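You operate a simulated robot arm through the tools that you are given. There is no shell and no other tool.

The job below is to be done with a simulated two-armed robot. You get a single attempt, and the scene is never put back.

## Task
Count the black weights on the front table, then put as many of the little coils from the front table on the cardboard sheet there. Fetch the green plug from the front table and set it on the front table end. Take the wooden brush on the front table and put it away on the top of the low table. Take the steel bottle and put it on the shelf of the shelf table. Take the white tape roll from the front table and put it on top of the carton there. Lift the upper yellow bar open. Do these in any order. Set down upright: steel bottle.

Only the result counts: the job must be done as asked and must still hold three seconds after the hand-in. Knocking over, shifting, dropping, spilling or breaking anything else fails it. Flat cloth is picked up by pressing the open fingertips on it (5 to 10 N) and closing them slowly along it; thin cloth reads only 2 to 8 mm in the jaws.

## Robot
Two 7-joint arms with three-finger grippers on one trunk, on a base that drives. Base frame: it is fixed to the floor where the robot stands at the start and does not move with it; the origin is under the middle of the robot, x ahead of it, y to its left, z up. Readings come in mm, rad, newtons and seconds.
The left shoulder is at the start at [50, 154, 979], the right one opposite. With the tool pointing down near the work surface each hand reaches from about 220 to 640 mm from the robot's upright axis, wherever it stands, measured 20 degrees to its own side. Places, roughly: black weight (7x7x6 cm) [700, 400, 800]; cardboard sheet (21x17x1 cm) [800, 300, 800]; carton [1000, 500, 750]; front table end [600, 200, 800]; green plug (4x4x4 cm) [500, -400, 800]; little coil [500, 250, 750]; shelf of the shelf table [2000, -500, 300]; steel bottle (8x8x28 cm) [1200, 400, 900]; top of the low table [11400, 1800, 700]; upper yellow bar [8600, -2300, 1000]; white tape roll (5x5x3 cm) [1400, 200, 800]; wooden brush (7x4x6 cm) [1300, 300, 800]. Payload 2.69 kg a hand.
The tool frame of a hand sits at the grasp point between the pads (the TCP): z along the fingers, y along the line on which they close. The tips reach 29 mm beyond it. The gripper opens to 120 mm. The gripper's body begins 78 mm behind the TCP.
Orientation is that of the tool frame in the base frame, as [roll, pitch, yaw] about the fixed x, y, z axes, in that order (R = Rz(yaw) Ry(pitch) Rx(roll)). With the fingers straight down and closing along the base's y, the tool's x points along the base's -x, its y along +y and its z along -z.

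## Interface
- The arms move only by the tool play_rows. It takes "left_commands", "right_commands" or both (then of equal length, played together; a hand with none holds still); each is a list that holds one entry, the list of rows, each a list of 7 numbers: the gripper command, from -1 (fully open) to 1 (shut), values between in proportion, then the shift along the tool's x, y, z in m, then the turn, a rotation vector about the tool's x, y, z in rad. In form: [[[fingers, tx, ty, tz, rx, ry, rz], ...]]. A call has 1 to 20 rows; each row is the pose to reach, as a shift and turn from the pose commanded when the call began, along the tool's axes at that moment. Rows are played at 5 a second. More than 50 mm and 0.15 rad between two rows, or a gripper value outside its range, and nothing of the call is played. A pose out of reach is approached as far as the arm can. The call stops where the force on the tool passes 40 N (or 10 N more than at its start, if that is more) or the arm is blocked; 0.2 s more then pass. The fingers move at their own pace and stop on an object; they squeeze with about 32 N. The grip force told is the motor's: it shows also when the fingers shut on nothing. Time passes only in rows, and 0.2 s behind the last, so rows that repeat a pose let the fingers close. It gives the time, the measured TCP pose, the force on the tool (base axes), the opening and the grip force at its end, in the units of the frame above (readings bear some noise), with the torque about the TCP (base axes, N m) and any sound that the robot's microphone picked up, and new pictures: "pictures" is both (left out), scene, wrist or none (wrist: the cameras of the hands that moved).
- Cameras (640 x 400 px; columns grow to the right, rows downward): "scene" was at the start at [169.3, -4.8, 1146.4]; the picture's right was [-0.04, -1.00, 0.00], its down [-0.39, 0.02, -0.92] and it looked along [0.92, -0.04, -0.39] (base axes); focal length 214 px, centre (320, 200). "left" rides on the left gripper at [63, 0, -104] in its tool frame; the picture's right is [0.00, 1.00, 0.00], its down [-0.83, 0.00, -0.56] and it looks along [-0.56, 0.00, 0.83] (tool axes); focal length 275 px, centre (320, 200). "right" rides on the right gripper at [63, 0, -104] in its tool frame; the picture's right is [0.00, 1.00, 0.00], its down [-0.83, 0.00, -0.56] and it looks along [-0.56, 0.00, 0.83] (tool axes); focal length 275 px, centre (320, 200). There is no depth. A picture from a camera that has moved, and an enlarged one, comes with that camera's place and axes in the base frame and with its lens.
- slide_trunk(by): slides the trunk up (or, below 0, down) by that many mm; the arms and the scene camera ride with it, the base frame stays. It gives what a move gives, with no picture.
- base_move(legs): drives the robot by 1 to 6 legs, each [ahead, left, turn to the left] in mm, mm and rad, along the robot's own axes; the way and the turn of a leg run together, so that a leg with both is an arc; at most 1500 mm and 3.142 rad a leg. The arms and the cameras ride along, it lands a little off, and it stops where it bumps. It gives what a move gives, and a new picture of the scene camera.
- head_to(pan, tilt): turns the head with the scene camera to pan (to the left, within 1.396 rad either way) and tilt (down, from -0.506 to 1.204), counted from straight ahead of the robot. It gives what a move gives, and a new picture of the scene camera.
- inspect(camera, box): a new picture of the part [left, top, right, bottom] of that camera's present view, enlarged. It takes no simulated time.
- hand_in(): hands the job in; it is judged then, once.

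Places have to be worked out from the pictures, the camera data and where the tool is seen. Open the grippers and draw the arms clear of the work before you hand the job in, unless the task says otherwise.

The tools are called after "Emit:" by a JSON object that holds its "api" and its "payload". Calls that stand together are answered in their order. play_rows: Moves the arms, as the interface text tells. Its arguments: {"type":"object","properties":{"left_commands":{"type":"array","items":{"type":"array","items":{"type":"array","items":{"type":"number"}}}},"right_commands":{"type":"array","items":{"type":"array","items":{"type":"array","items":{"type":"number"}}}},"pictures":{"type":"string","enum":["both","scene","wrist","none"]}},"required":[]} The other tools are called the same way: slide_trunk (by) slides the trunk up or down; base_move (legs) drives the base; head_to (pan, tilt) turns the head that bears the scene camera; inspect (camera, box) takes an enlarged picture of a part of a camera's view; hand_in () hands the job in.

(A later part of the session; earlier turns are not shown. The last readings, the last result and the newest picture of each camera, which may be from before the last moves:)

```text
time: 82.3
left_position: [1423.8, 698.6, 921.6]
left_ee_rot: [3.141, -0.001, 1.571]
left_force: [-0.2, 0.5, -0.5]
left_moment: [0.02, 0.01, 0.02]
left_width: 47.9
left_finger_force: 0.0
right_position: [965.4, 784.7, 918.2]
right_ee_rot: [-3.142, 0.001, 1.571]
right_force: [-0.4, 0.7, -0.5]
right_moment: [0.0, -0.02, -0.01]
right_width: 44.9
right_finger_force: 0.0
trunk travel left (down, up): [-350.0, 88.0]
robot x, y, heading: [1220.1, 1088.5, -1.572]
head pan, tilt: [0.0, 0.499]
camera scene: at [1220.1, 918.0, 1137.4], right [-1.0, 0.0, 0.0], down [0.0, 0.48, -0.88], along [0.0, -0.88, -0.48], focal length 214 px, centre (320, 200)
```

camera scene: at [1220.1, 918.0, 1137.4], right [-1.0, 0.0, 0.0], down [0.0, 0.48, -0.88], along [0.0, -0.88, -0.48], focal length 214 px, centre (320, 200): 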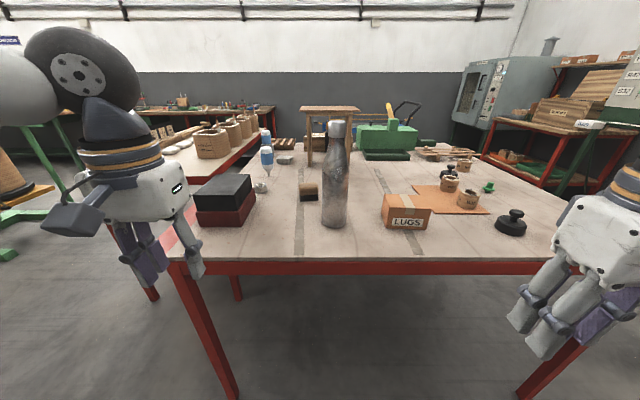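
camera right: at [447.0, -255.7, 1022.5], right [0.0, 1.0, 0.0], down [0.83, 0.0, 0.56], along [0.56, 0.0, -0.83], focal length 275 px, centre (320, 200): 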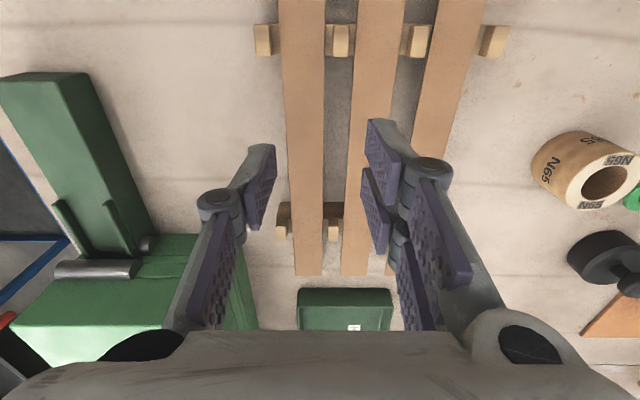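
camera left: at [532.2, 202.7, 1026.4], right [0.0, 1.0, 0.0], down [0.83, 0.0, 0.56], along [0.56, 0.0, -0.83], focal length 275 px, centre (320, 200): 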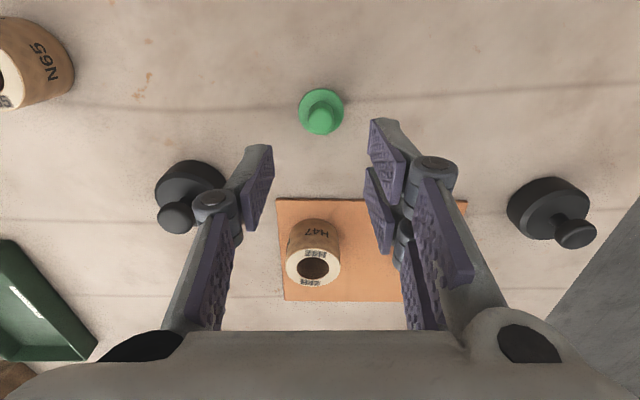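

A clear view of the far half of the table. I enlarge it to look for hidden weights and measure the objects.

Emit:
{"api": "inspect", "payload": {"camera": "scene", "box": [180, 90, 380, 215]}}

Emit:
{"api": "inspect", "payload": {"camera": "scene", "box": [340, 90, 540, 215]}}

Emit:
{"api": "inspect", "payload": {"camera": "scene", "box": [170, 150, 490, 350]}}

```text
3.20 times, centred on (280, 152) of scene
camera zoom: at [1220.1, 918.0, 1137.4], right [-1.0, 0.0, 0.0], down [0.0, 0.48, -0.88], along [0.0, -0.88, -0.48], focal length 686 px, centre (448, 352)
```

zoom: 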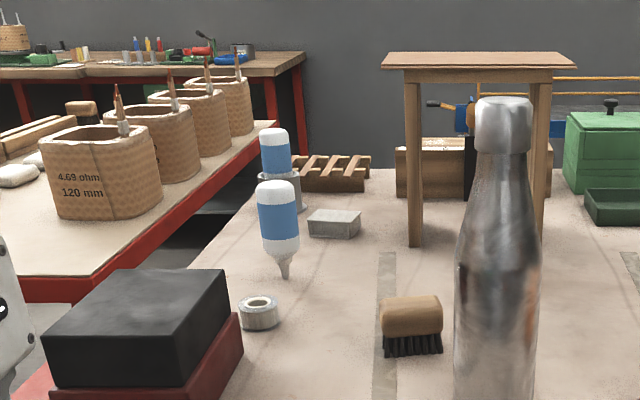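

```text
3.20 times, centred on (440, 152) of scene
camera zoom: at [1220.1, 918.0, 1137.4], right [-1.0, 0.0, 0.0], down [0.0, 0.48, -0.88], along [0.0, -0.88, -0.48], focal length 686 px, centre (-64, 352)
```

zoom: 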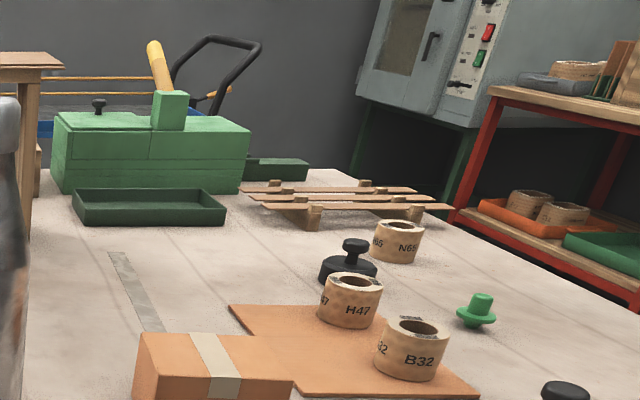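

```text
2.00 times, centred on (330, 250) of scene
camera zoom: at [1220.1, 918.0, 1137.4], right [-1.0, 0.0, 0.0], down [0.0, 0.48, -0.88], along [0.0, -0.88, -0.48], focal length 429 px, centre (300, 100)
```

zoom: 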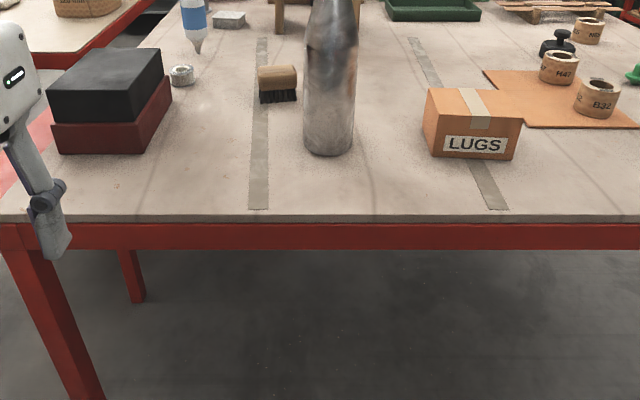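

There is a black knob near the green machine, at zoom (98, 103), which could be another weight behind it or a part of the machine. I zoom in further there and on the other hidden spots.

Emit:
{"api": "inspect", "payload": {"camera": "scene", "box": [345, 95, 425, 145]}}

Emit:
{"api": "inspect", "payload": {"camera": "scene", "box": [250, 115, 350, 178]}}

Emit:
{"api": "inspect", "payload": {"camera": "scene", "box": [410, 120, 530, 195]}}

```text
8.00 times, centred on (385, 120) of scene
camera zoom: at [1220.1, 918.0, 1137.4], right [-1.0, 0.0, 0.0], down [0.0, 0.48, -0.88], along [0.0, -0.88, -0.48], focal length 1716 px, centre (-200, 840)
```

zoom: 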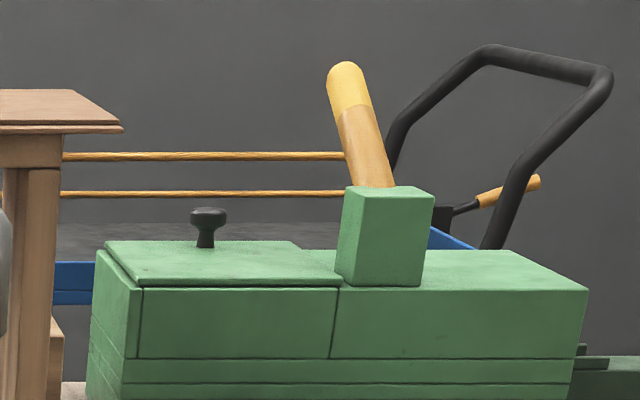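

```text
6.35 times, centred on (300, 146) of scene
camera zoom: at [1220.1, 918.0, 1137.4], right [-1.0, 0.0, 0.0], down [0.0, 0.48, -0.88], along [0.0, -0.88, -0.48], focal length 1362 px, centre (447, 540)
```

zoom: 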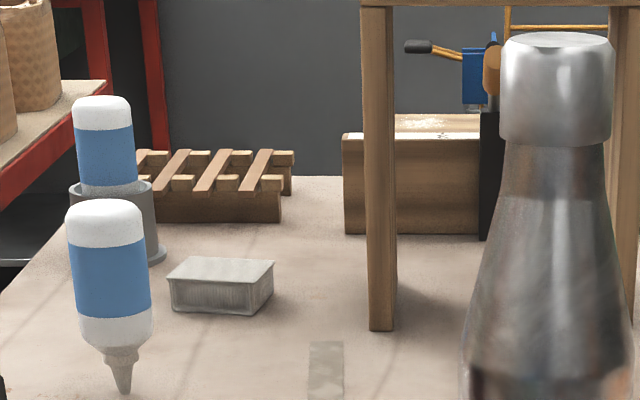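

```text
5.33 times, centred on (470, 158) of scene
camera zoom: at [1220.1, 918.0, 1137.4], right [-1.0, 0.0, 0.0], down [0.0, 0.48, -0.88], along [0.0, -0.88, -0.48], focal length 1144 px, centre (-480, 427)
```

zoom: 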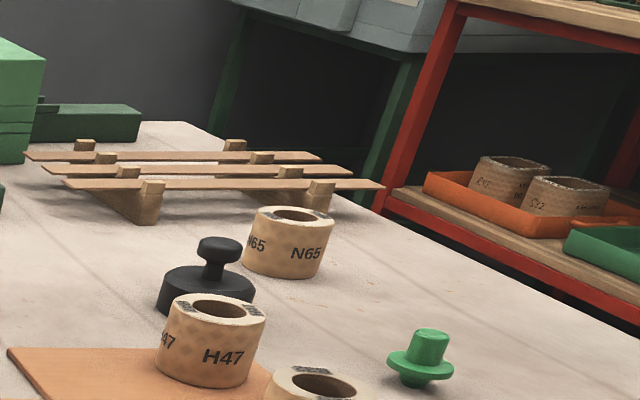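

The black knob is only the lid knob of the green machine. From here: tape roll ≈ (1443, 189), brush ≈ (1258, 250), bottle ≈ (1180, 388), carton ≈ x 925–1035, y 364–445, top z ≈ 854. I shift 60 mm right (so the left hand misses the black box) and drive ahead to y ≈ 720.

Emit:
{"api": "base_move", "payload": {"legs": [[0, -60, 0], [365, 0, 0]]}}

Emit:
{"api": "head_to", "payload": {"pan": 0.3, "tilt": 0.9}}

```text
time: 85.4
left_position: [1362.1, 331.5, 921.7]
left_ee_rot: [-3.142, -0.001, 1.569]
left_force: [-0.7, -0.2, -0.4]
left_moment: [0.01, 0.01, -0.02]
left_width: 47.8
left_finger_force: 0.1
right_position: [904.1, 417.9, 918.5]
right_ee_rot: [3.139, 0.002, 1.568]
right_force: [0.4, -0.4, 0.3]
right_moment: [0.0, 0.03, 0.03]
right_width: 44.9
right_finger_force: 0.1
trunk travel left (down, up): [-350.0, 88.0]
robot x, y, heading: [1159.1, 720.5, -1.575]
head pan, tilt: [0.0, 0.499]
camera scene: at [1159.0, 550.7, 1137.3], right [-1.0, 0.0, 0.0], down [0.0, 0.48, -0.88], along [0.0, -0.88, -0.48], focal length 214 px, centre (320, 200)
```

scene: 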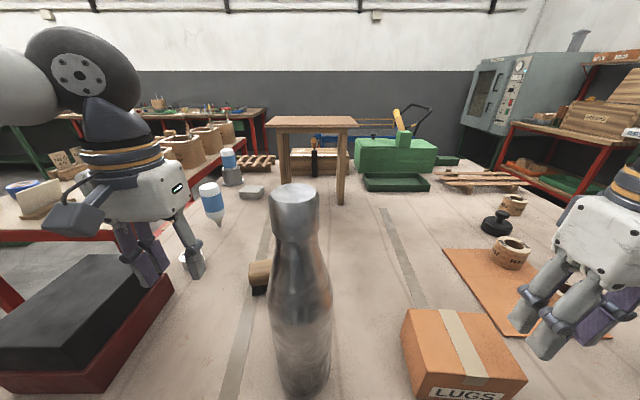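

```text
time: 86.2
left_position: [1363.1, 331.5, 920.5]
left_ee_rot: [-3.141, 0.0, 1.568]
left_force: [0.0, 0.5, -0.3]
left_moment: [-0.02, 0.0, -0.01]
left_width: 48.4
left_finger_force: 0.0
right_position: [904.3, 418.1, 918.8]
right_ee_rot: [3.14, 0.001, 1.567]
right_force: [0.2, -0.5, 0.5]
right_moment: [-0.01, -0.01, 0.0]
right_width: 45.2
right_finger_force: 0.0
trunk travel left (down, up): [-350.0, 88.0]
robot x, y, heading: [1161.5, 720.8, -1.574]
head pan, tilt: [0.3, 0.901]
camera scene: at [1181.4, 569.9, 1103.6], right [-0.96, -0.29, 0.0], down [-0.23, 0.75, -0.62], along [0.18, -0.59, -0.78], focal length 214 px, centre (320, 200)
```

scene: 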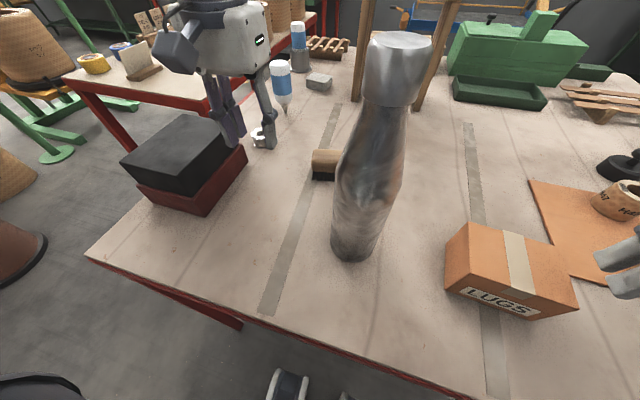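

I look through the left wrist camera for the tape roll.

Emit:
{"api": "inspect", "payload": {"camera": "left", "box": [0, 0, 640, 400]}}

Emit:
{"api": "inspect", "payload": {"camera": "right", "box": [0, 0, 640, 400]}}

```text
1.00 times, centred on (320, 200) of left (not enlarged: the box is as wide or as high as the picture)
camera zoom: at [1363.0, 393.5, 1025.9], right [1.0, -0.01, 0.0], down [-0.01, -0.83, 0.56], along [0.0, -0.56, -0.83], focal length 275 px, centre (320, 200)
```

zoom: 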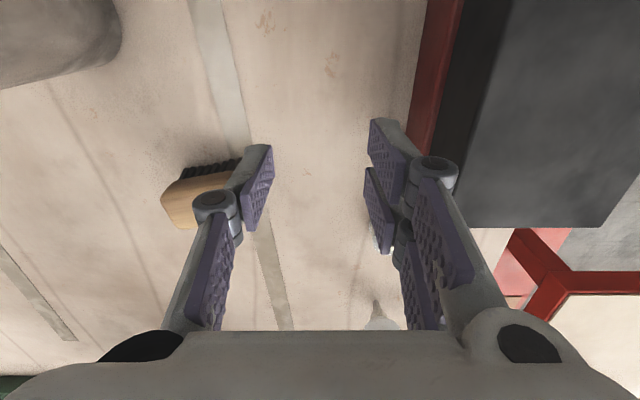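

```text
1.00 times, centred on (320, 200) of right (not enlarged: the box is as wide or as high as the picture)
camera zoom: at [904.3, 482.4, 1022.7], right [1.0, 0.0, 0.0], down [0.0, -0.83, 0.56], along [0.0, -0.56, -0.83], focal length 275 px, centre (320, 200)
```

zoom: 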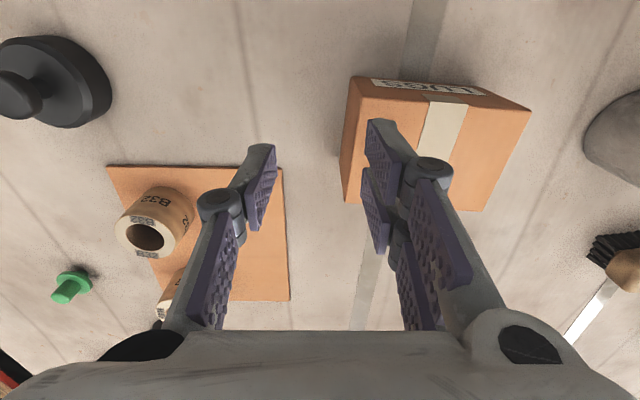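

The tape roll is hidden by the finger. I move the left hand forward past the box first (to y ≈ 200), then slightly left, and look again.

Emit:
{"api": "play_rows", "payload": {"left_commands": [[[0.0, -0.045, 0, 0, 0, 0, 0], [-0.3, -0.09, 0, 0, 0, 0, 0], [-0.6, -0.12, 0, 0, 0, 0, 0], [-0.6, -0.12, 0.03, 0, 0, 0, 0], [-0.6, -0.12, 0.03, 0, 0, 0, 0]]], "pictures": "both"}}

```text
time: 87.4
left_position: [1392.3, 209.8, 921.6]
left_ee_rot: [3.141, 0.001, 1.568]
left_force: [-0.3, 0.2, -0.3]
left_moment: [0.03, 0.0, -0.01]
left_width: 96.0
left_finger_force: 0.1
right_position: [903.4, 418.3, 918.3]
right_ee_rot: [3.141, 0.002, 1.568]
right_force: [-0.3, 0.4, -0.3]
right_moment: [-0.01, 0.01, 0.01]
right_width: 45.1
right_finger_force: 0.0
trunk travel left (down, up): [-350.0, 88.0]
robot x, y, heading: [1159.4, 717.7, -1.574]
head pan, tilt: [0.3, 0.901]
camera scene: at [1181.1, 569.9, 1103.5], right [-0.96, -0.29, 0.0], down [-0.23, 0.75, -0.62], along [0.18, -0.59, -0.78], focal length 214 px, centre (320, 200)
camera left: at [1392.6, 272.6, 1026.2], right [1.0, -0.01, 0.0], down [-0.01, -0.83, 0.56], along [0.0, -0.56, -0.83], focal length 275 px, centre (320, 200)
```

scene: 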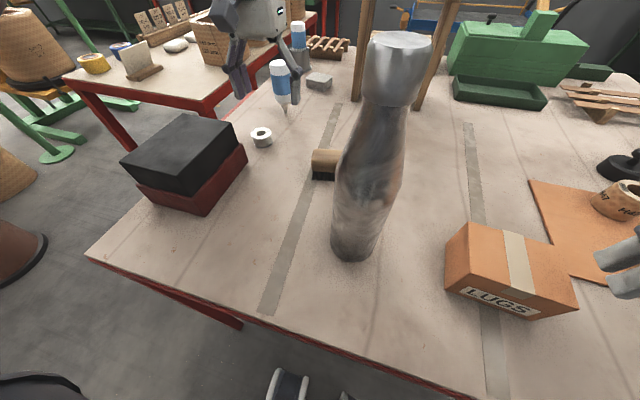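
left: 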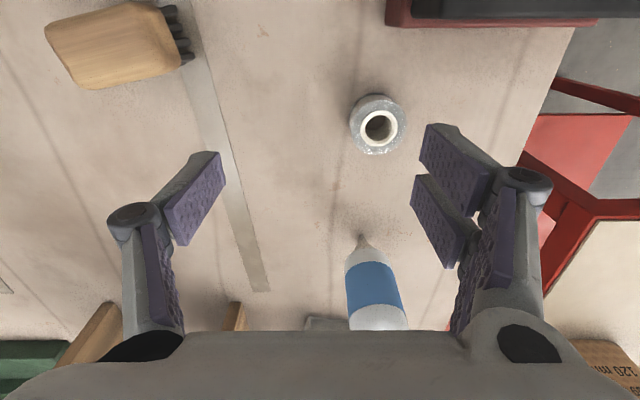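

The tape roll is at about (1439, 199). I move the left hand over it and lower around it to TCP z ≈ 812 with the fingers 75 mm apart.

Emit:
{"api": "play_rows", "payload": {"left_commands": [[[-0.25, -0.01, 0.024, 0, 0, 0, 0], [-0.25, -0.01, 0.047, 0.0, 0, 0, 0], [-0.25, -0.01, 0.047, 0.04, 0, 0, 0], [-0.25, -0.01, 0.047, 0.08, 0, 0, 0], [-0.25, -0.01, 0.047, 0.1, 0, 0, 0], [-0.25, -0.01, 0.047, 0.1, 0, 0, 0]]], "pictures": "wrist"}}

```text
time: 88.8
left_position: [1439.1, 202.0, 820.1]
left_ee_rot: [3.14, 0.002, 1.569]
left_force: [0.2, -0.4, -0.3]
left_moment: [0.02, 0.01, 0.01]
left_width: 74.8
left_finger_force: 0.1
right_position: [903.9, 419.1, 919.3]
right_ee_rot: [3.141, 0.0, 1.568]
right_force: [0.4, 0.0, 0.0]
right_moment: [0.03, -0.03, 0.01]
right_width: 45.0
right_finger_force: 0.0
trunk travel left (down, up): [-350.0, 88.0]
robot x, y, heading: [1160.6, 717.3, -1.571]
head pan, tilt: [0.3, 0.901]
camera left: at [1440.1, 264.1, 925.5], right [1.0, -0.01, 0.0], down [-0.01, -0.83, 0.56], along [0.0, -0.56, -0.83], focal length 275 px, centre (320, 200)
```

left: 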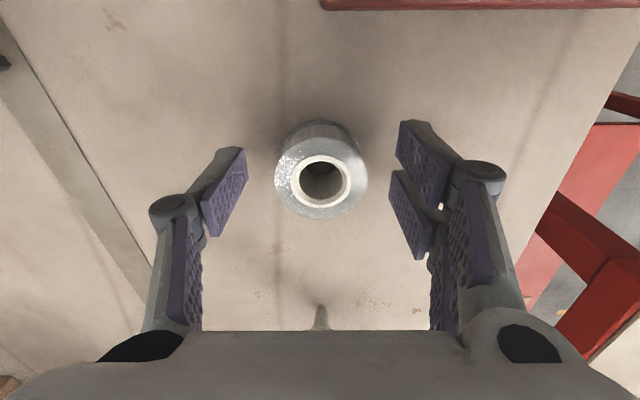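

Centred well; I shift 4 mm forward, go down 8 mm, close on the roll and lift.

Emit:
{"api": "play_rows", "payload": {"left_commands": [[[-0.25, -0.004, 0.001, 0.004, 0, 0, 0], [-0.25, -0.004, 0.001, 0.008, 0, 0, 0], [0.1, -0.004, 0.001, 0.008, 0, 0, 0], [0.4, -0.004, 0.001, 0.008, 0, 0, 0], [0.7, -0.004, 0.001, 0.008, 0, 0, 0], [1, -0.004, 0.001, 0.008, 0, 0, 0], [1, -0.004, 0.001, 0.008, 0, 0, 0], [1, -0.004, 0.001, -0.01, 0, 0, 0], [1, -0.004, 0.001, -0.05, 0, 0, 0], [1, -0.004, 0.001, -0.1, 0, 0, 0]]], "pictures": "wrist"}}

```text
time: 91.0
left_position: [1440.1, 197.0, 920.4]
left_ee_rot: [-3.141, 0.0, 1.569]
left_force: [0.6, -0.2, -0.5]
left_moment: [-0.03, -0.01, -0.01]
left_width: 43.9
left_finger_force: 31.8
right_position: [904.3, 418.3, 919.2]
right_ee_rot: [3.141, 0.001, 1.567]
right_force: [-0.3, -0.3, -0.5]
right_moment: [-0.01, -0.01, -0.02]
right_width: 45.0
right_finger_force: 0.1
trunk travel left (down, up): [-350.0, 88.0]
robot x, y, heading: [1156.7, 721.4, -1.569]
head pan, tilt: [0.3, 0.901]
camera left: at [1439.7, 259.4, 1025.2], right [1.0, -0.01, 0.0], down [-0.01, -0.83, 0.56], along [0.0, -0.56, -0.83], focal length 275 px, centre (320, 200)
```

left: 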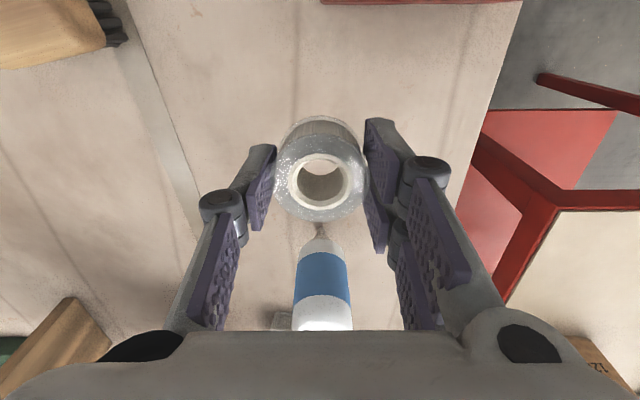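

The tape roll is held (43.9 mm). I bring the hand right and back out past the box, then back the base away from the table.

Emit:
{"api": "play_rows", "payload": {"left_commands": [[[1, 0, -0.04, -0.01, 0, 0, 0], [1, 0, -0.08, -0.01, 0, 0, 0], [1, 0.045, -0.08, -0.01, 0, 0, 0], [1, 0.09, -0.08, -0.01, 0, 0, 0], [1, 0.135, -0.085, -0.01, 0, 0, 0], [1, 0.135, -0.12, -0.01, 0, 0, 0], [1, 0.135, -0.12, -0.01, 0, 0, 0]]], "pictures": "scene"}}

Emit:
{"api": "base_move", "payload": {"legs": [[-370, 0, 0], [0, -330, 0]]}}

```text
time: 92.6
left_position: [1320.6, 333.9, 931.1]
left_ee_rot: [3.141, 0.0, 1.569]
left_force: [-0.9, -0.5, -1.2]
left_moment: [0.0, 0.01, 0.03]
left_width: 43.8
left_finger_force: 32.2
right_position: [903.5, 418.8, 919.7]
right_ee_rot: [3.139, 0.003, 1.567]
right_force: [-0.5, 0.8, 0.3]
right_moment: [0.03, -0.02, 0.01]
right_width: 44.9
right_finger_force: 0.0
trunk travel left (down, up): [-350.0, 88.0]
robot x, y, heading: [1161.5, 722.5, -1.576]
head pan, tilt: [0.3, 0.901]
camera scene: at [1181.7, 570.1, 1103.5], right [-0.96, -0.29, 0.0], down [-0.23, 0.75, -0.62], along [0.18, -0.59, -0.78], focal length 214 px, centre (320, 200)
```

scene: 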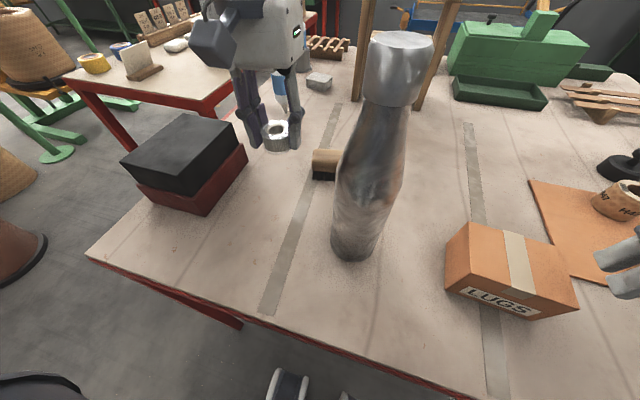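

```text
time: 97.7
left_position: [992.5, 705.0, 931.0]
left_ee_rot: [-3.14, 0.001, 1.575]
left_force: [0.6, 0.5, 0.1]
left_moment: [-0.02, -0.01, 0.02]
left_width: 43.3
left_finger_force: 31.9
right_position: [573.9, 786.2, 919.0]
right_ee_rot: [3.141, 0.003, 1.575]
right_force: [0.1, 0.7, 0.1]
right_moment: [-0.02, -0.03, -0.01]
right_width: 45.0
right_finger_force: 0.1
trunk travel left (down, up): [-350.0, 88.0]
robot x, y, heading: [829.6, 1092.6, -1.564]
head pan, tilt: [0.3, 0.901]
camera scene: at [851.6, 940.6, 1103.5], right [-0.95, -0.3, 0.0], down [-0.23, 0.75, -0.62], along [0.19, -0.59, -0.78], focal length 214 px, centre (320, 200)
```

scene: 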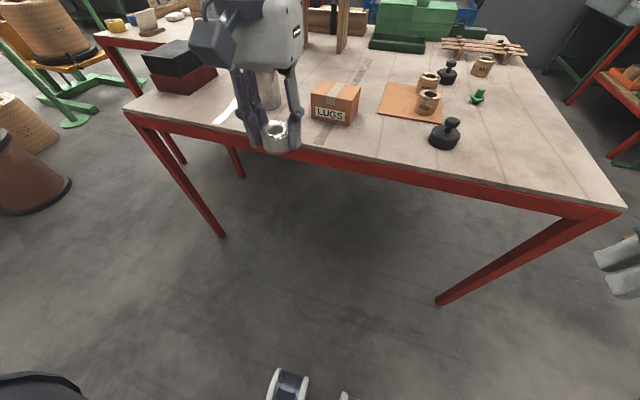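

Robot is at x ≈ 830 with the tape roll in line with the carton. I drive 250 mm ahead and look.

Emit:
{"api": "base_move", "payload": {"legs": [[250, 0, 0]]}}

Emit:
{"api": "inspect", "payload": {"camera": "left", "box": [0, 0, 640, 400]}}

```text
time: 99.5
left_position: [992.9, 454.6, 931.2]
left_ee_rot: [3.141, 0.001, 1.576]
left_force: [-0.9, 0.0, -0.7]
left_moment: [0.03, 0.04, -0.01]
left_width: 43.0
left_finger_force: 32.2
right_position: [576.3, 537.9, 918.5]
right_ee_rot: [3.139, 0.002, 1.572]
right_force: [-0.3, -0.4, -0.7]
right_moment: [0.01, 0.01, 0.01]
right_width: 45.1
right_finger_force: 0.1
trunk travel left (down, up): [-350.0, 88.0]
robot x, y, heading: [829.9, 839.5, -1.57]
head pan, tilt: [0.3, 0.901]
camera scene: at [852.3, 690.6, 1103.4], right [-0.95, -0.3, 0.0], down [-0.23, 0.75, -0.62], along [0.18, -0.59, -0.78], focal length 214 px, centre (320, 200)
```

scene: 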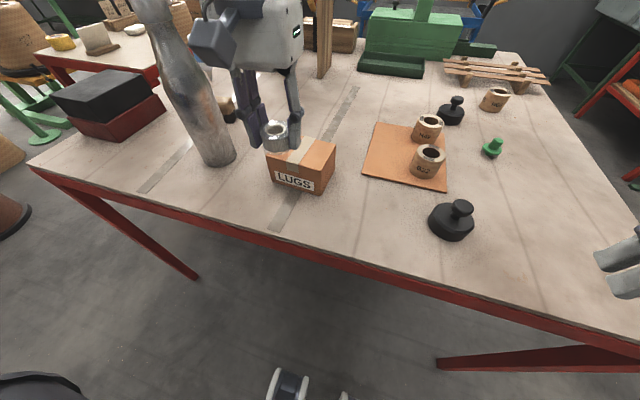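

```text
1.00 times, centred on (320, 200) of left (not enlarged: the box is as wide or as high as the picture)
camera zoom: at [992.3, 516.2, 1035.7], right [1.0, 0.0, 0.0], down [0.0, -0.83, 0.56], along [0.0, -0.56, -0.83], focal length 275 px, centre (320, 200)
```

zoom: 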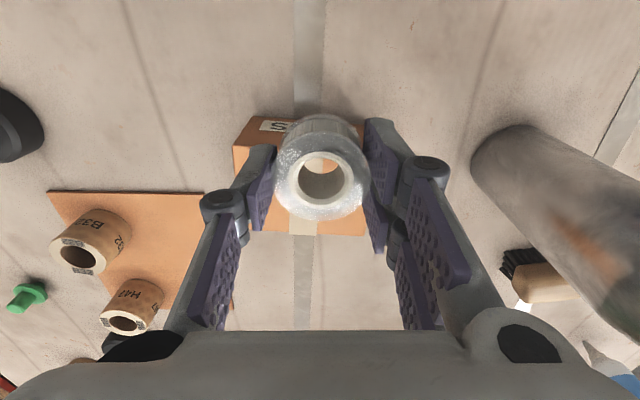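

The carton's top is centred at about (979, 400). I move the hand there and lower the roll to just above the carton top.

Emit:
{"api": "play_rows", "payload": {"left_commands": [[[1, -0.028, -0.007, 0, 0, 0, 0], [1, -0.054, -0.014, 0, 0, 0, 0], [1, -0.054, -0.014, 0.018, 0, 0, 0], [1, -0.054, -0.014, 0.032, 0, 0, 0], [1, -0.054, -0.014, 0.036, 0, 0, 0]]], "pictures": "both"}}

```text
time: 100.8
left_position: [978.8, 400.5, 895.2]
left_ee_rot: [3.141, 0.001, 1.574]
left_force: [0.1, 0.3, -1.1]
left_moment: [0.0, 0.0, -0.01]
left_width: 43.0
left_finger_force: 31.5
right_position: [575.3, 538.4, 919.5]
right_ee_rot: [3.14, 0.001, 1.573]
right_force: [0.4, -0.1, -0.4]
right_moment: [-0.01, 0.03, 0.0]
right_width: 45.0
right_finger_force: 0.0
trunk travel left (down, up): [-350.0, 88.0]
robot x, y, heading: [830.1, 839.5, -1.574]
head pan, tilt: [0.3, 0.901]
camera scene: at [852.3, 691.1, 1103.5], right [-0.95, -0.3, 0.0], down [-0.23, 0.75, -0.62], along [0.18, -0.59, -0.78], focal length 214 px, centre (320, 200)
camera left: at [978.5, 462.6, 999.7], right [1.0, 0.0, 0.0], down [0.0, -0.83, 0.56], along [0.0, -0.56, -0.83], focal length 275 px, centre (320, 200)
```

scene: 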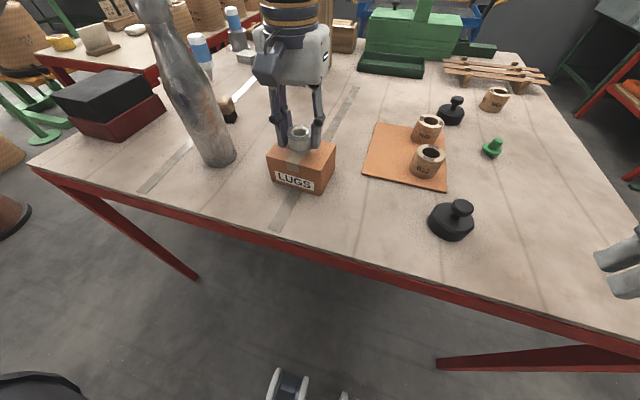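
left: 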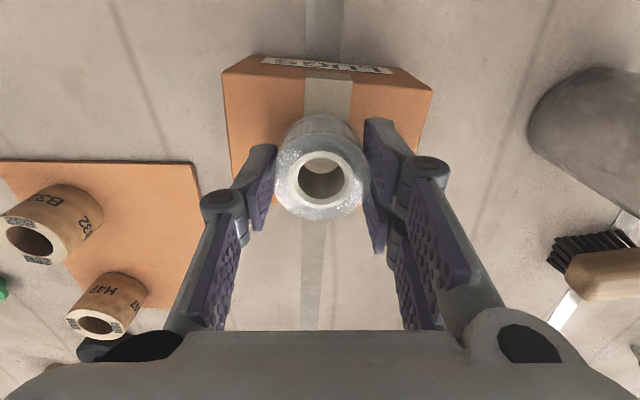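

The roll is over the middle of the carton top (x 931–1035, y 359–435). I lower in small steps to contact.

Emit:
{"api": "play_rows", "payload": {"left_commands": [[[1, -0.003, 0.003, 0.003, 0, 0, 0], [1, -0.003, 0.003, 0.005, 0, 0, 0], [1, -0.003, 0.003, 0.007, 0, 0, 0]]], "pictures": "none"}}

```text
time: 101.5
left_position: [981.2, 397.8, 888.3]
left_ee_rot: [-3.141, 0.001, 1.575]
left_force: [-0.6, 0.7, 0.1]
left_moment: [-0.01, 0.0, -0.03]
left_width: 43.1
left_finger_force: 32.0
right_position: [576.1, 538.5, 918.1]
right_ee_rot: [3.14, 0.003, 1.573]
right_force: [-0.7, 1.0, -0.4]
right_moment: [-0.01, -0.03, -0.04]
right_width: 44.6
right_finger_force: 0.1
trunk travel left (down, up): [-350.0, 88.0]
robot x, y, heading: [831.7, 840.2, -1.572]
head pan, tilt: [0.3, 0.901]
```

No contact yet at 888. I continue down in 1.5 mm steps.

Emit:
{"api": "play_rows", "payload": {"left_commands": [[[1, 0, 0, 0.0015, 0, 0, 0], [1, 0, 0, 0.003, 0, 0, 0]]], "pictures": "none"}}

```text
time: 102.2
left_position: [982.1, 398.7, 885.8]
left_ee_rot: [3.141, 0.001, 1.574]
left_force: [-0.8, -0.4, -0.2]
left_moment: [0.0, 0.01, -0.03]
left_width: 43.0
left_finger_force: 32.0
right_position: [574.7, 538.3, 918.5]
right_ee_rot: [3.139, 0.002, 1.573]
right_force: [0.2, 0.6, -0.1]
right_moment: [0.02, 0.0, 0.05]
right_width: 45.0
right_finger_force: 0.0
trunk travel left (down, up): [-350.0, 88.0]
robot x, y, heading: [832.7, 841.7, -1.572]
head pan, tilt: [0.3, 0.901]
```

Emit:
{"api": "play_rows", "payload": {"left_commands": [[[1, 0, 0, 0.0015, 0, 0, 0], [1, 0, 0, 0.003, 0, 0, 0], [1, 0, 0, 0.0045, 0, 0, 0]]], "pictures": "wrist"}}

```text
time: 103.0
left_position: [981.2, 396.8, 882.7]
left_ee_rot: [-3.138, 0.008, 1.574]
left_force: [2.8, -3.6, 19.0]
left_moment: [0.11, 0.12, 0.03]
left_width: 43.1
left_finger_force: 32.1
right_position: [575.4, 538.9, 919.3]
right_ee_rot: [3.141, 0.003, 1.573]
right_force: [-0.3, -0.6, -0.1]
right_moment: [-0.03, 0.01, 0.02]
right_width: 45.1
right_finger_force: 0.0
trunk travel left (down, up): [-350.0, 88.0]
robot x, y, heading: [829.2, 840.5, -1.566]
head pan, tilt: [0.3, 0.901]
camera left: at [981.5, 460.0, 987.2], right [1.0, 0.0, 0.0], down [0.0, -0.83, 0.56], along [0.0, -0.56, -0.83], focal length 275 px, centre (320, 200)
```

left: 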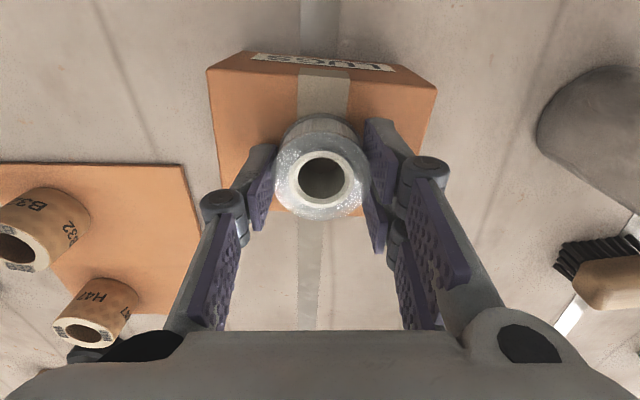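

Contact, about 20 N. I ease up 2 mm, open gently to about 65 mm and lift.

Emit:
{"api": "play_rows", "payload": {"left_commands": [[[1, 0, 0, -0.002, 0, 0, 0], [0.25, 0, 0, -0.002, 0, 0, 0], [0.1, 0, 0, -0.002, 0, 0, 0], [-0.1, 0, 0, -0.002, 0, 0, 0], [-0.1, 0, 0, -0.02, 0, 0, 0], [-0.1, 0, 0, -0.05, 0, 0, 0]]], "pictures": "both"}}

```text
time: 104.3
left_position: [981.4, 397.2, 930.6]
left_ee_rot: [-3.142, 0.0, 1.575]
left_force: [-0.3, -0.3, -0.5]
left_moment: [-0.04, 0.01, 0.02]
left_width: 66.5
left_finger_force: 0.1
right_position: [575.5, 539.5, 918.1]
right_ee_rot: [3.139, 0.001, 1.573]
right_force: [0.6, 0.2, 0.2]
right_moment: [-0.01, 0.01, -0.03]
right_width: 44.7
right_finger_force: 0.0
trunk travel left (down, up): [-350.0, 88.0]
robot x, y, heading: [829.7, 842.1, -1.565]
head pan, tilt: [0.3, 0.901]
camera scene: at [852.2, 691.3, 1103.6], right [-0.95, -0.3, 0.0], down [-0.23, 0.75, -0.62], along [0.18, -0.59, -0.78], focal length 214 px, centre (320, 200)
camera left: at [981.3, 459.7, 1035.3], right [1.0, 0.0, 0.0], down [0.0, -0.83, 0.56], along [0.0, -0.56, -0.83], focal length 275 px, centre (320, 200)
```

scene: 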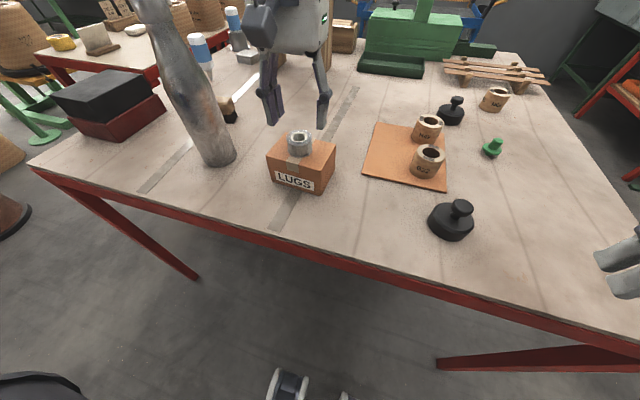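
left: 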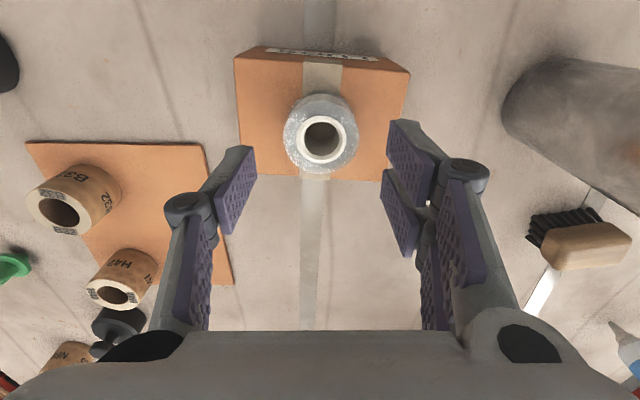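

The tape roll stands centred on the carton. Next is the brush at about (1258, 250): I back off, shift left to x ≈ 1230 and come forward so the left hand passes between the bottle and the black box.

Emit:
{"api": "base_move", "payload": {"legs": [[-250, 0, 0], [0, 400, 0]]}}

Emit:
{"api": "head_to", "payload": {"pan": 0.0, "tilt": 0.6}}

```text
time: 109.4
left_position: [1379.4, 648.3, 930.1]
left_ee_rot: [3.141, 0.001, 1.575]
left_force: [0.1, -0.5, 0.4]
left_moment: [0.0, 0.03, 0.0]
left_width: 66.1
left_finger_force: 0.0
right_position: [973.4, 789.0, 918.9]
right_ee_rot: [3.14, 0.002, 1.573]
right_force: [-0.2, 0.1, 0.1]
right_moment: [0.01, 0.01, 0.01]
right_width: 44.8
right_finger_force: 0.1
trunk travel left (down, up): [-350.0, 88.0]
robot x, y, heading: [1226.6, 1092.8, -1.566]
head pan, tilt: [0.3, 0.901]
camera scene: at [1250.3, 942.3, 1103.5], right [-0.95, -0.3, 0.0], down [-0.23, 0.75, -0.62], along [0.19, -0.59, -0.78], focal length 214 px, centre (320, 200)
```

scene: 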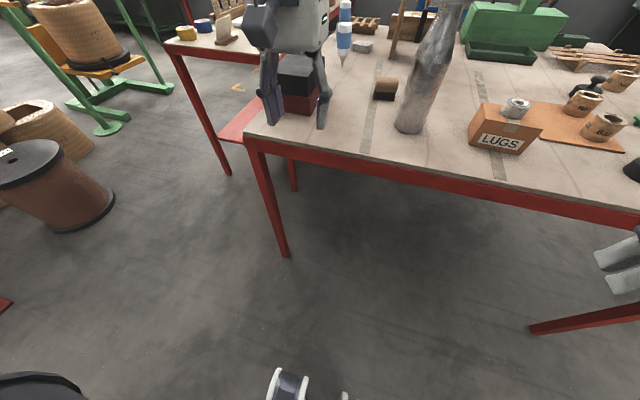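

```text
time: 110.2
left_position: [1379.5, 647.8, 929.7]
left_ee_rot: [-3.141, 0.0, 1.574]
left_force: [0.5, 0.2, 0.6]
left_moment: [0.03, -0.03, 0.01]
left_width: 66.1
left_finger_force: 0.2
right_position: [973.1, 789.2, 918.2]
right_ee_rot: [3.139, 0.001, 1.573]
right_force: [-0.6, 0.1, 0.9]
right_moment: [-0.02, -0.02, 0.0]
right_width: 45.0
right_finger_force: 0.0
trunk travel left (down, up): [-350.0, 88.0]
robot x, y, heading: [1227.3, 1097.6, -1.568]
head pan, tilt: [0.0, 0.6]
camera scene: at [1227.9, 926.0, 1128.2], right [-1.0, 0.0, 0.0], down [0.0, 0.57, -0.82], along [0.0, -0.82, -0.57], focal length 214 px, centre (320, 200)
```

scene: 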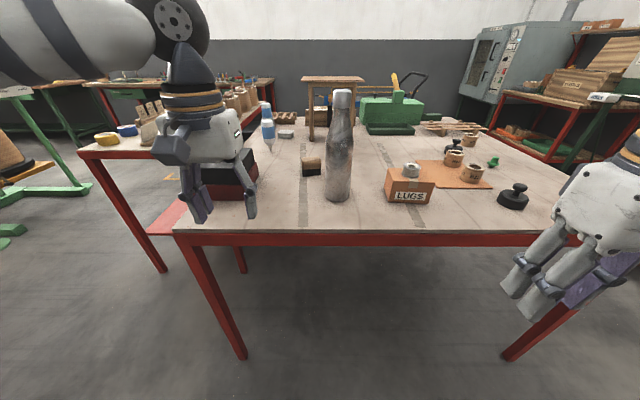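

Clear to go. I drive 300 mm ahead so the left hand comes in at x ≈ 1380, between the bottle and the box.

Emit:
{"api": "base_move", "payload": {"legs": [[300, 0, 0]]}}

Emit:
{"api": "inspect", "payload": {"camera": "left", "box": [0, 0, 640, 400]}}

```text
time: 112.2
left_position: [1378.5, 345.0, 930.1]
left_ee_rot: [-3.141, 0.0, 1.571]
left_force: [-0.4, 0.2, 0.9]
left_moment: [0.02, 0.01, 0.0]
left_width: 65.7
left_finger_force: 0.0
right_position: [973.3, 486.0, 918.6]
right_ee_rot: [3.141, 0.002, 1.572]
right_force: [-0.2, -0.4, -0.9]
right_moment: [0.04, 0.0, -0.02]
right_width: 45.0
right_finger_force: 0.0
trunk travel left (down, up): [-350.0, 88.0]
robot x, y, heading: [1227.1, 790.2, -1.574]
head pan, tilt: [0.0, 0.6]
camera scene: at [1227.7, 623.3, 1128.2], right [-1.0, 0.0, 0.0], down [0.0, 0.57, -0.82], along [0.0, -0.82, -0.57], focal length 214 px, centre (320, 200)
```

scene: 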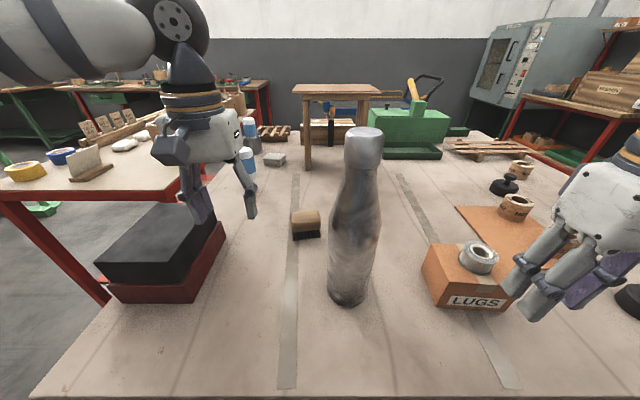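

```text
1.00 times, centred on (320, 200) of left (not enlarged: the box is as wide or as high as the picture)
camera zoom: at [1378.5, 407.8, 1034.9], right [1.0, 0.0, 0.0], down [0.0, -0.83, 0.56], along [0.0, -0.56, -0.83], focal length 275 px, centre (320, 200)
```

zoom: 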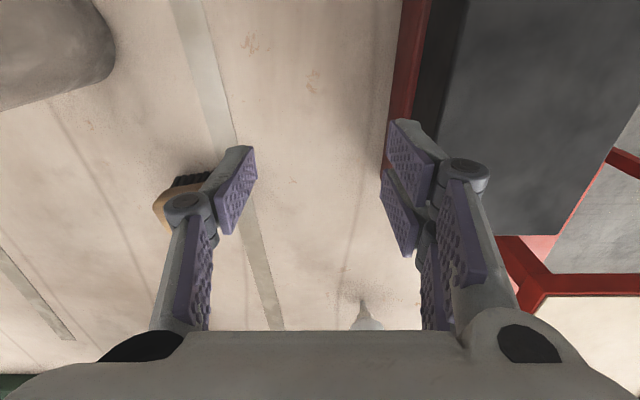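

I move the left hand forward to y ≈ 252 at x ≈ 1340, well past the bottle, and look down at the brush.

Emit:
{"api": "play_rows", "payload": {"left_commands": [[[-0.3, -0.045, 0, 0, 0, 0, 0], [-0.7, -0.092, 0, 0, 0, 0, 0], [-0.7, -0.092, -0.03, 0, 0, 0, 0], [-0.7, -0.092, -0.03, 0, 0, 0, 0]]], "pictures": "wrist"}}

```text
time: 113.2
left_position: [1347.7, 254.4, 930.6]
left_ee_rot: [-3.141, -0.001, 1.568]
left_force: [-0.2, 0.1, 0.6]
left_moment: [-0.01, -0.05, 0.0]
left_width: 101.9
left_finger_force: 0.2
right_position: [972.3, 487.9, 918.3]
right_ee_rot: [3.141, 0.001, 1.571]
right_force: [-1.2, 0.6, -0.3]
right_moment: [0.0, -0.03, -0.02]
right_width: 45.1
right_finger_force: 0.0
trunk travel left (down, up): [-350.0, 88.0]
robot x, y, heading: [1225.4, 788.9, -1.571]
head pan, tilt: [0.0, 0.6]
camera left: at [1347.4, 316.5, 1035.0], right [1.0, 0.0, 0.0], down [0.0, -0.83, 0.56], along [0.0, -0.56, -0.83], focal length 275 px, centre (320, 200)
```

left: 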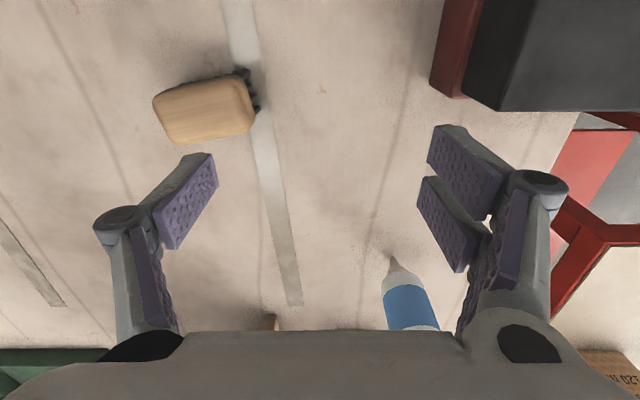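

The brush top is centred at about (1265, 260), turned roughly 10°. I move over it, turn the hand to match, and stop at z ≈ 885 for a check.

Emit:
{"api": "play_rows", "payload": {"left_commands": [[[-0.8, 0.0025, -0.042, 0, 0, 0, -0.08], [-0.8, 0.005, -0.083, 0, 0, 0, -0.16], [-0.8, 0.005, -0.083, 0.025, 0, 0, -0.16], [-0.8, 0.005, -0.083, 0.045, 0, 0, -0.16], [-0.8, 0.005, -0.083, 0.045, 0, 0, -0.16]]], "pictures": "both"}}

```text
time: 114.4
left_position: [1264.4, 259.8, 884.9]
left_ee_rot: [3.141, 0.001, 1.731]
left_force: [-0.3, 0.5, -1.2]
left_moment: [0.01, 0.01, 0.0]
left_width: 108.0
left_finger_force: 0.1
right_position: [972.9, 488.5, 919.0]
right_ee_rot: [3.139, 0.001, 1.569]
right_force: [0.4, -1.0, 0.5]
right_moment: [-0.01, 0.0, -0.01]
right_width: 44.9
right_finger_force: 0.1
trunk travel left (down, up): [-350.0, 88.0]
robot x, y, heading: [1229.2, 788.4, -1.568]
head pan, tilt: [0.0, 0.6]
camera scene: at [1227.7, 623.8, 1128.3], right [-1.0, 0.0, 0.0], down [0.0, 0.56, -0.83], along [0.0, -0.83, -0.56], focal length 214 px, centre (320, 200)
camera left: at [1255.4, 320.5, 990.2], right [0.99, 0.16, 0.0], down [0.13, -0.82, 0.56], along [0.09, -0.55, -0.83], focal length 275 px, centre (320, 200)
```

scene: 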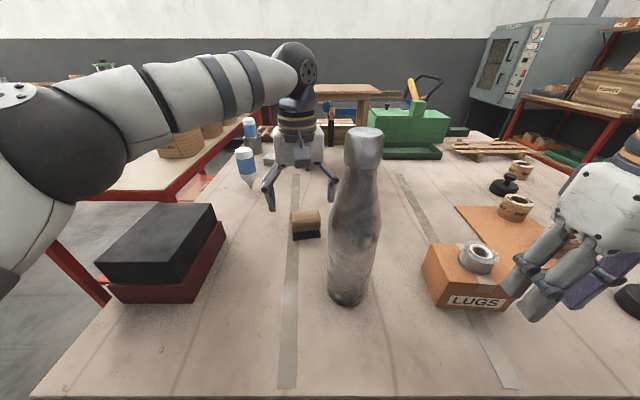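
left: 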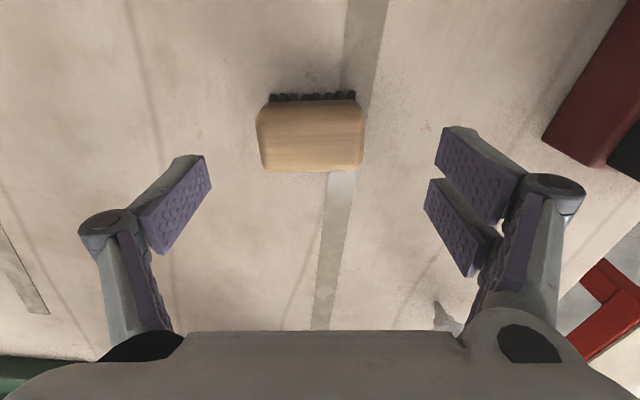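

The hand is now aligned with the brush, offset only by about 4 mm. I correct, descend to TCP z ≈ 824, close on its ends and lift.

Emit:
{"api": "play_rows", "payload": {"left_commands": [[[-0.8, 0.0035, -0.004, 0.02, 0, 0, -0.04], [-0.8, 0.0035, -0.004, 0.045, 0, 0, -0.04], [-0.8, 0.0035, -0.004, 0.06, 0, 0, -0.04], [-0.4, 0.0035, -0.004, 0.06, 0, 0, -0.04], [-0.1, 0.0035, -0.004, 0.06, 0, 0, -0.04], [0.2, 0.0035, -0.004, 0.06, 0, 0, -0.04], [1, 0.0035, -0.004, 0.06, 0, 0, -0.04], [1, 0.0035, -0.004, 0.06, 0, 0, -0.04], [1, 0.0035, -0.004, 0.045, 0, 0, -0.04], [1, 0.0035, -0.004, 0.015, 0, 0, -0.04]]], "pictures": "both"}}

```text
time: 116.6
left_position: [1261.3, 261.8, 871.3]
left_ee_rot: [-3.142, 0.002, 1.769]
left_force: [-0.2, 0.4, -0.8]
left_moment: [0.0, -0.04, 0.02]
left_width: 64.9
left_finger_force: 32.5
right_position: [973.0, 489.1, 918.5]
right_ee_rot: [3.14, 0.003, 1.57]
right_force: [-0.3, -0.5, 0.3]
right_moment: [-0.02, -0.01, -0.01]
right_width: 45.1
right_finger_force: 0.1
trunk travel left (down, up): [-350.0, 88.0]
robot x, y, heading: [1229.1, 790.2, -1.567]
head pan, tilt: [0.0, 0.6]
camera scene: at [1227.6, 624.0, 1128.4], right [-1.0, 0.0, 0.0], down [0.0, 0.56, -0.83], along [0.0, -0.83, -0.56], focal length 214 px, centre (320, 200)
camera left: at [1248.2, 322.8, 976.0], right [0.98, 0.19, 0.0], down [0.16, -0.82, 0.56], along [0.11, -0.55, -0.83], focal length 275 px, centre (320, 200)
```

scene: 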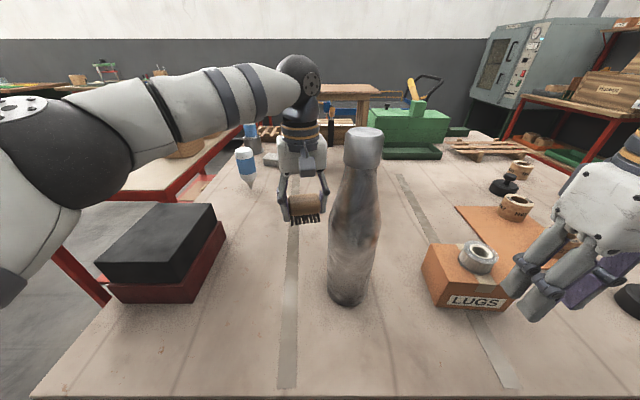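
left: 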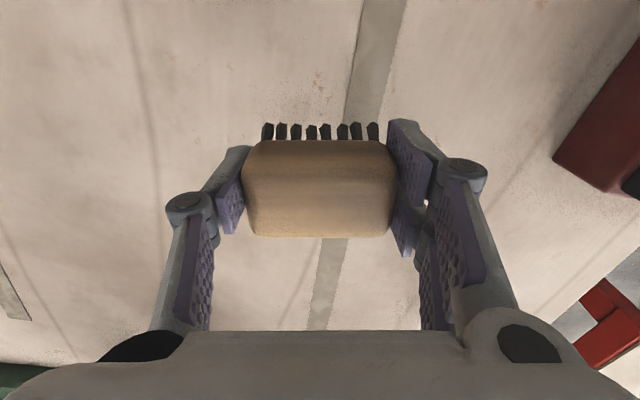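

The brush is held (64.9 mm). I lift it to z ≈ 945, move left away from the bottle, then back out.

Emit:
{"api": "play_rows", "payload": {"left_commands": [[[1, 0, 0, -0.04, 0, 0, 0], [1, 0, 0, -0.075, 0, 0, 0], [1, -0.0085, 0.042, -0.075, 0, 0, 0.07], [1, -0.017, 0.084, -0.075, 0, 0, 0.14], [1, -0.0225, 0.1117, -0.075, 0, 0, 0.2], [1, 0.018, 0.12, -0.085, 0, 0, 0.2], [1, 0.059, 0.128, -0.095, 0, 0, 0.2], [1, 0.059, 0.128, -0.095, 0, 0, 0.2]]], "pictures": "both"}}

```text
time: 118.4
left_position: [1374.3, 346.1, 964.0]
left_ee_rot: [3.141, 0.0, 1.573]
left_force: [-0.6, -0.4, -1.1]
left_moment: [-0.03, -0.04, 0.02]
left_width: 64.9
left_finger_force: 31.9
right_position: [972.3, 487.6, 918.6]
right_ee_rot: [3.14, 0.002, 1.569]
right_force: [-0.4, 0.3, 0.2]
right_moment: [0.0, -0.01, -0.01]
right_width: 45.0
right_finger_force: 0.1
trunk travel left (down, up): [-350.0, 88.0]
robot x, y, heading: [1226.4, 789.8, -1.574]
head pan, tilt: [0.0, 0.6]
camera scene: at [1227.6, 623.6, 1128.3], right [-1.0, 0.0, 0.0], down [0.0, 0.57, -0.82], along [0.0, -0.82, -0.57], focal length 214 px, centre (320, 200)
camera left: at [1374.8, 407.7, 1069.7], right [1.0, 0.0, 0.0], down [0.0, -0.83, 0.56], along [0.0, -0.56, -0.83], focal length 275 px, centre (320, 200)
```

scene: 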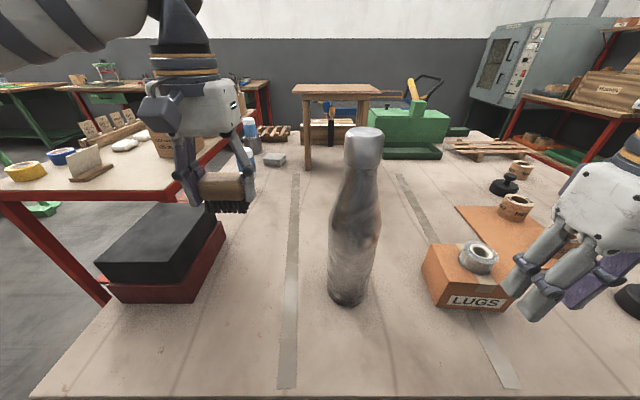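
left: 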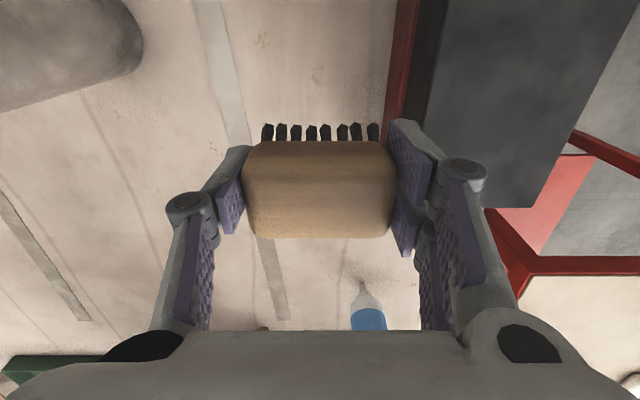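

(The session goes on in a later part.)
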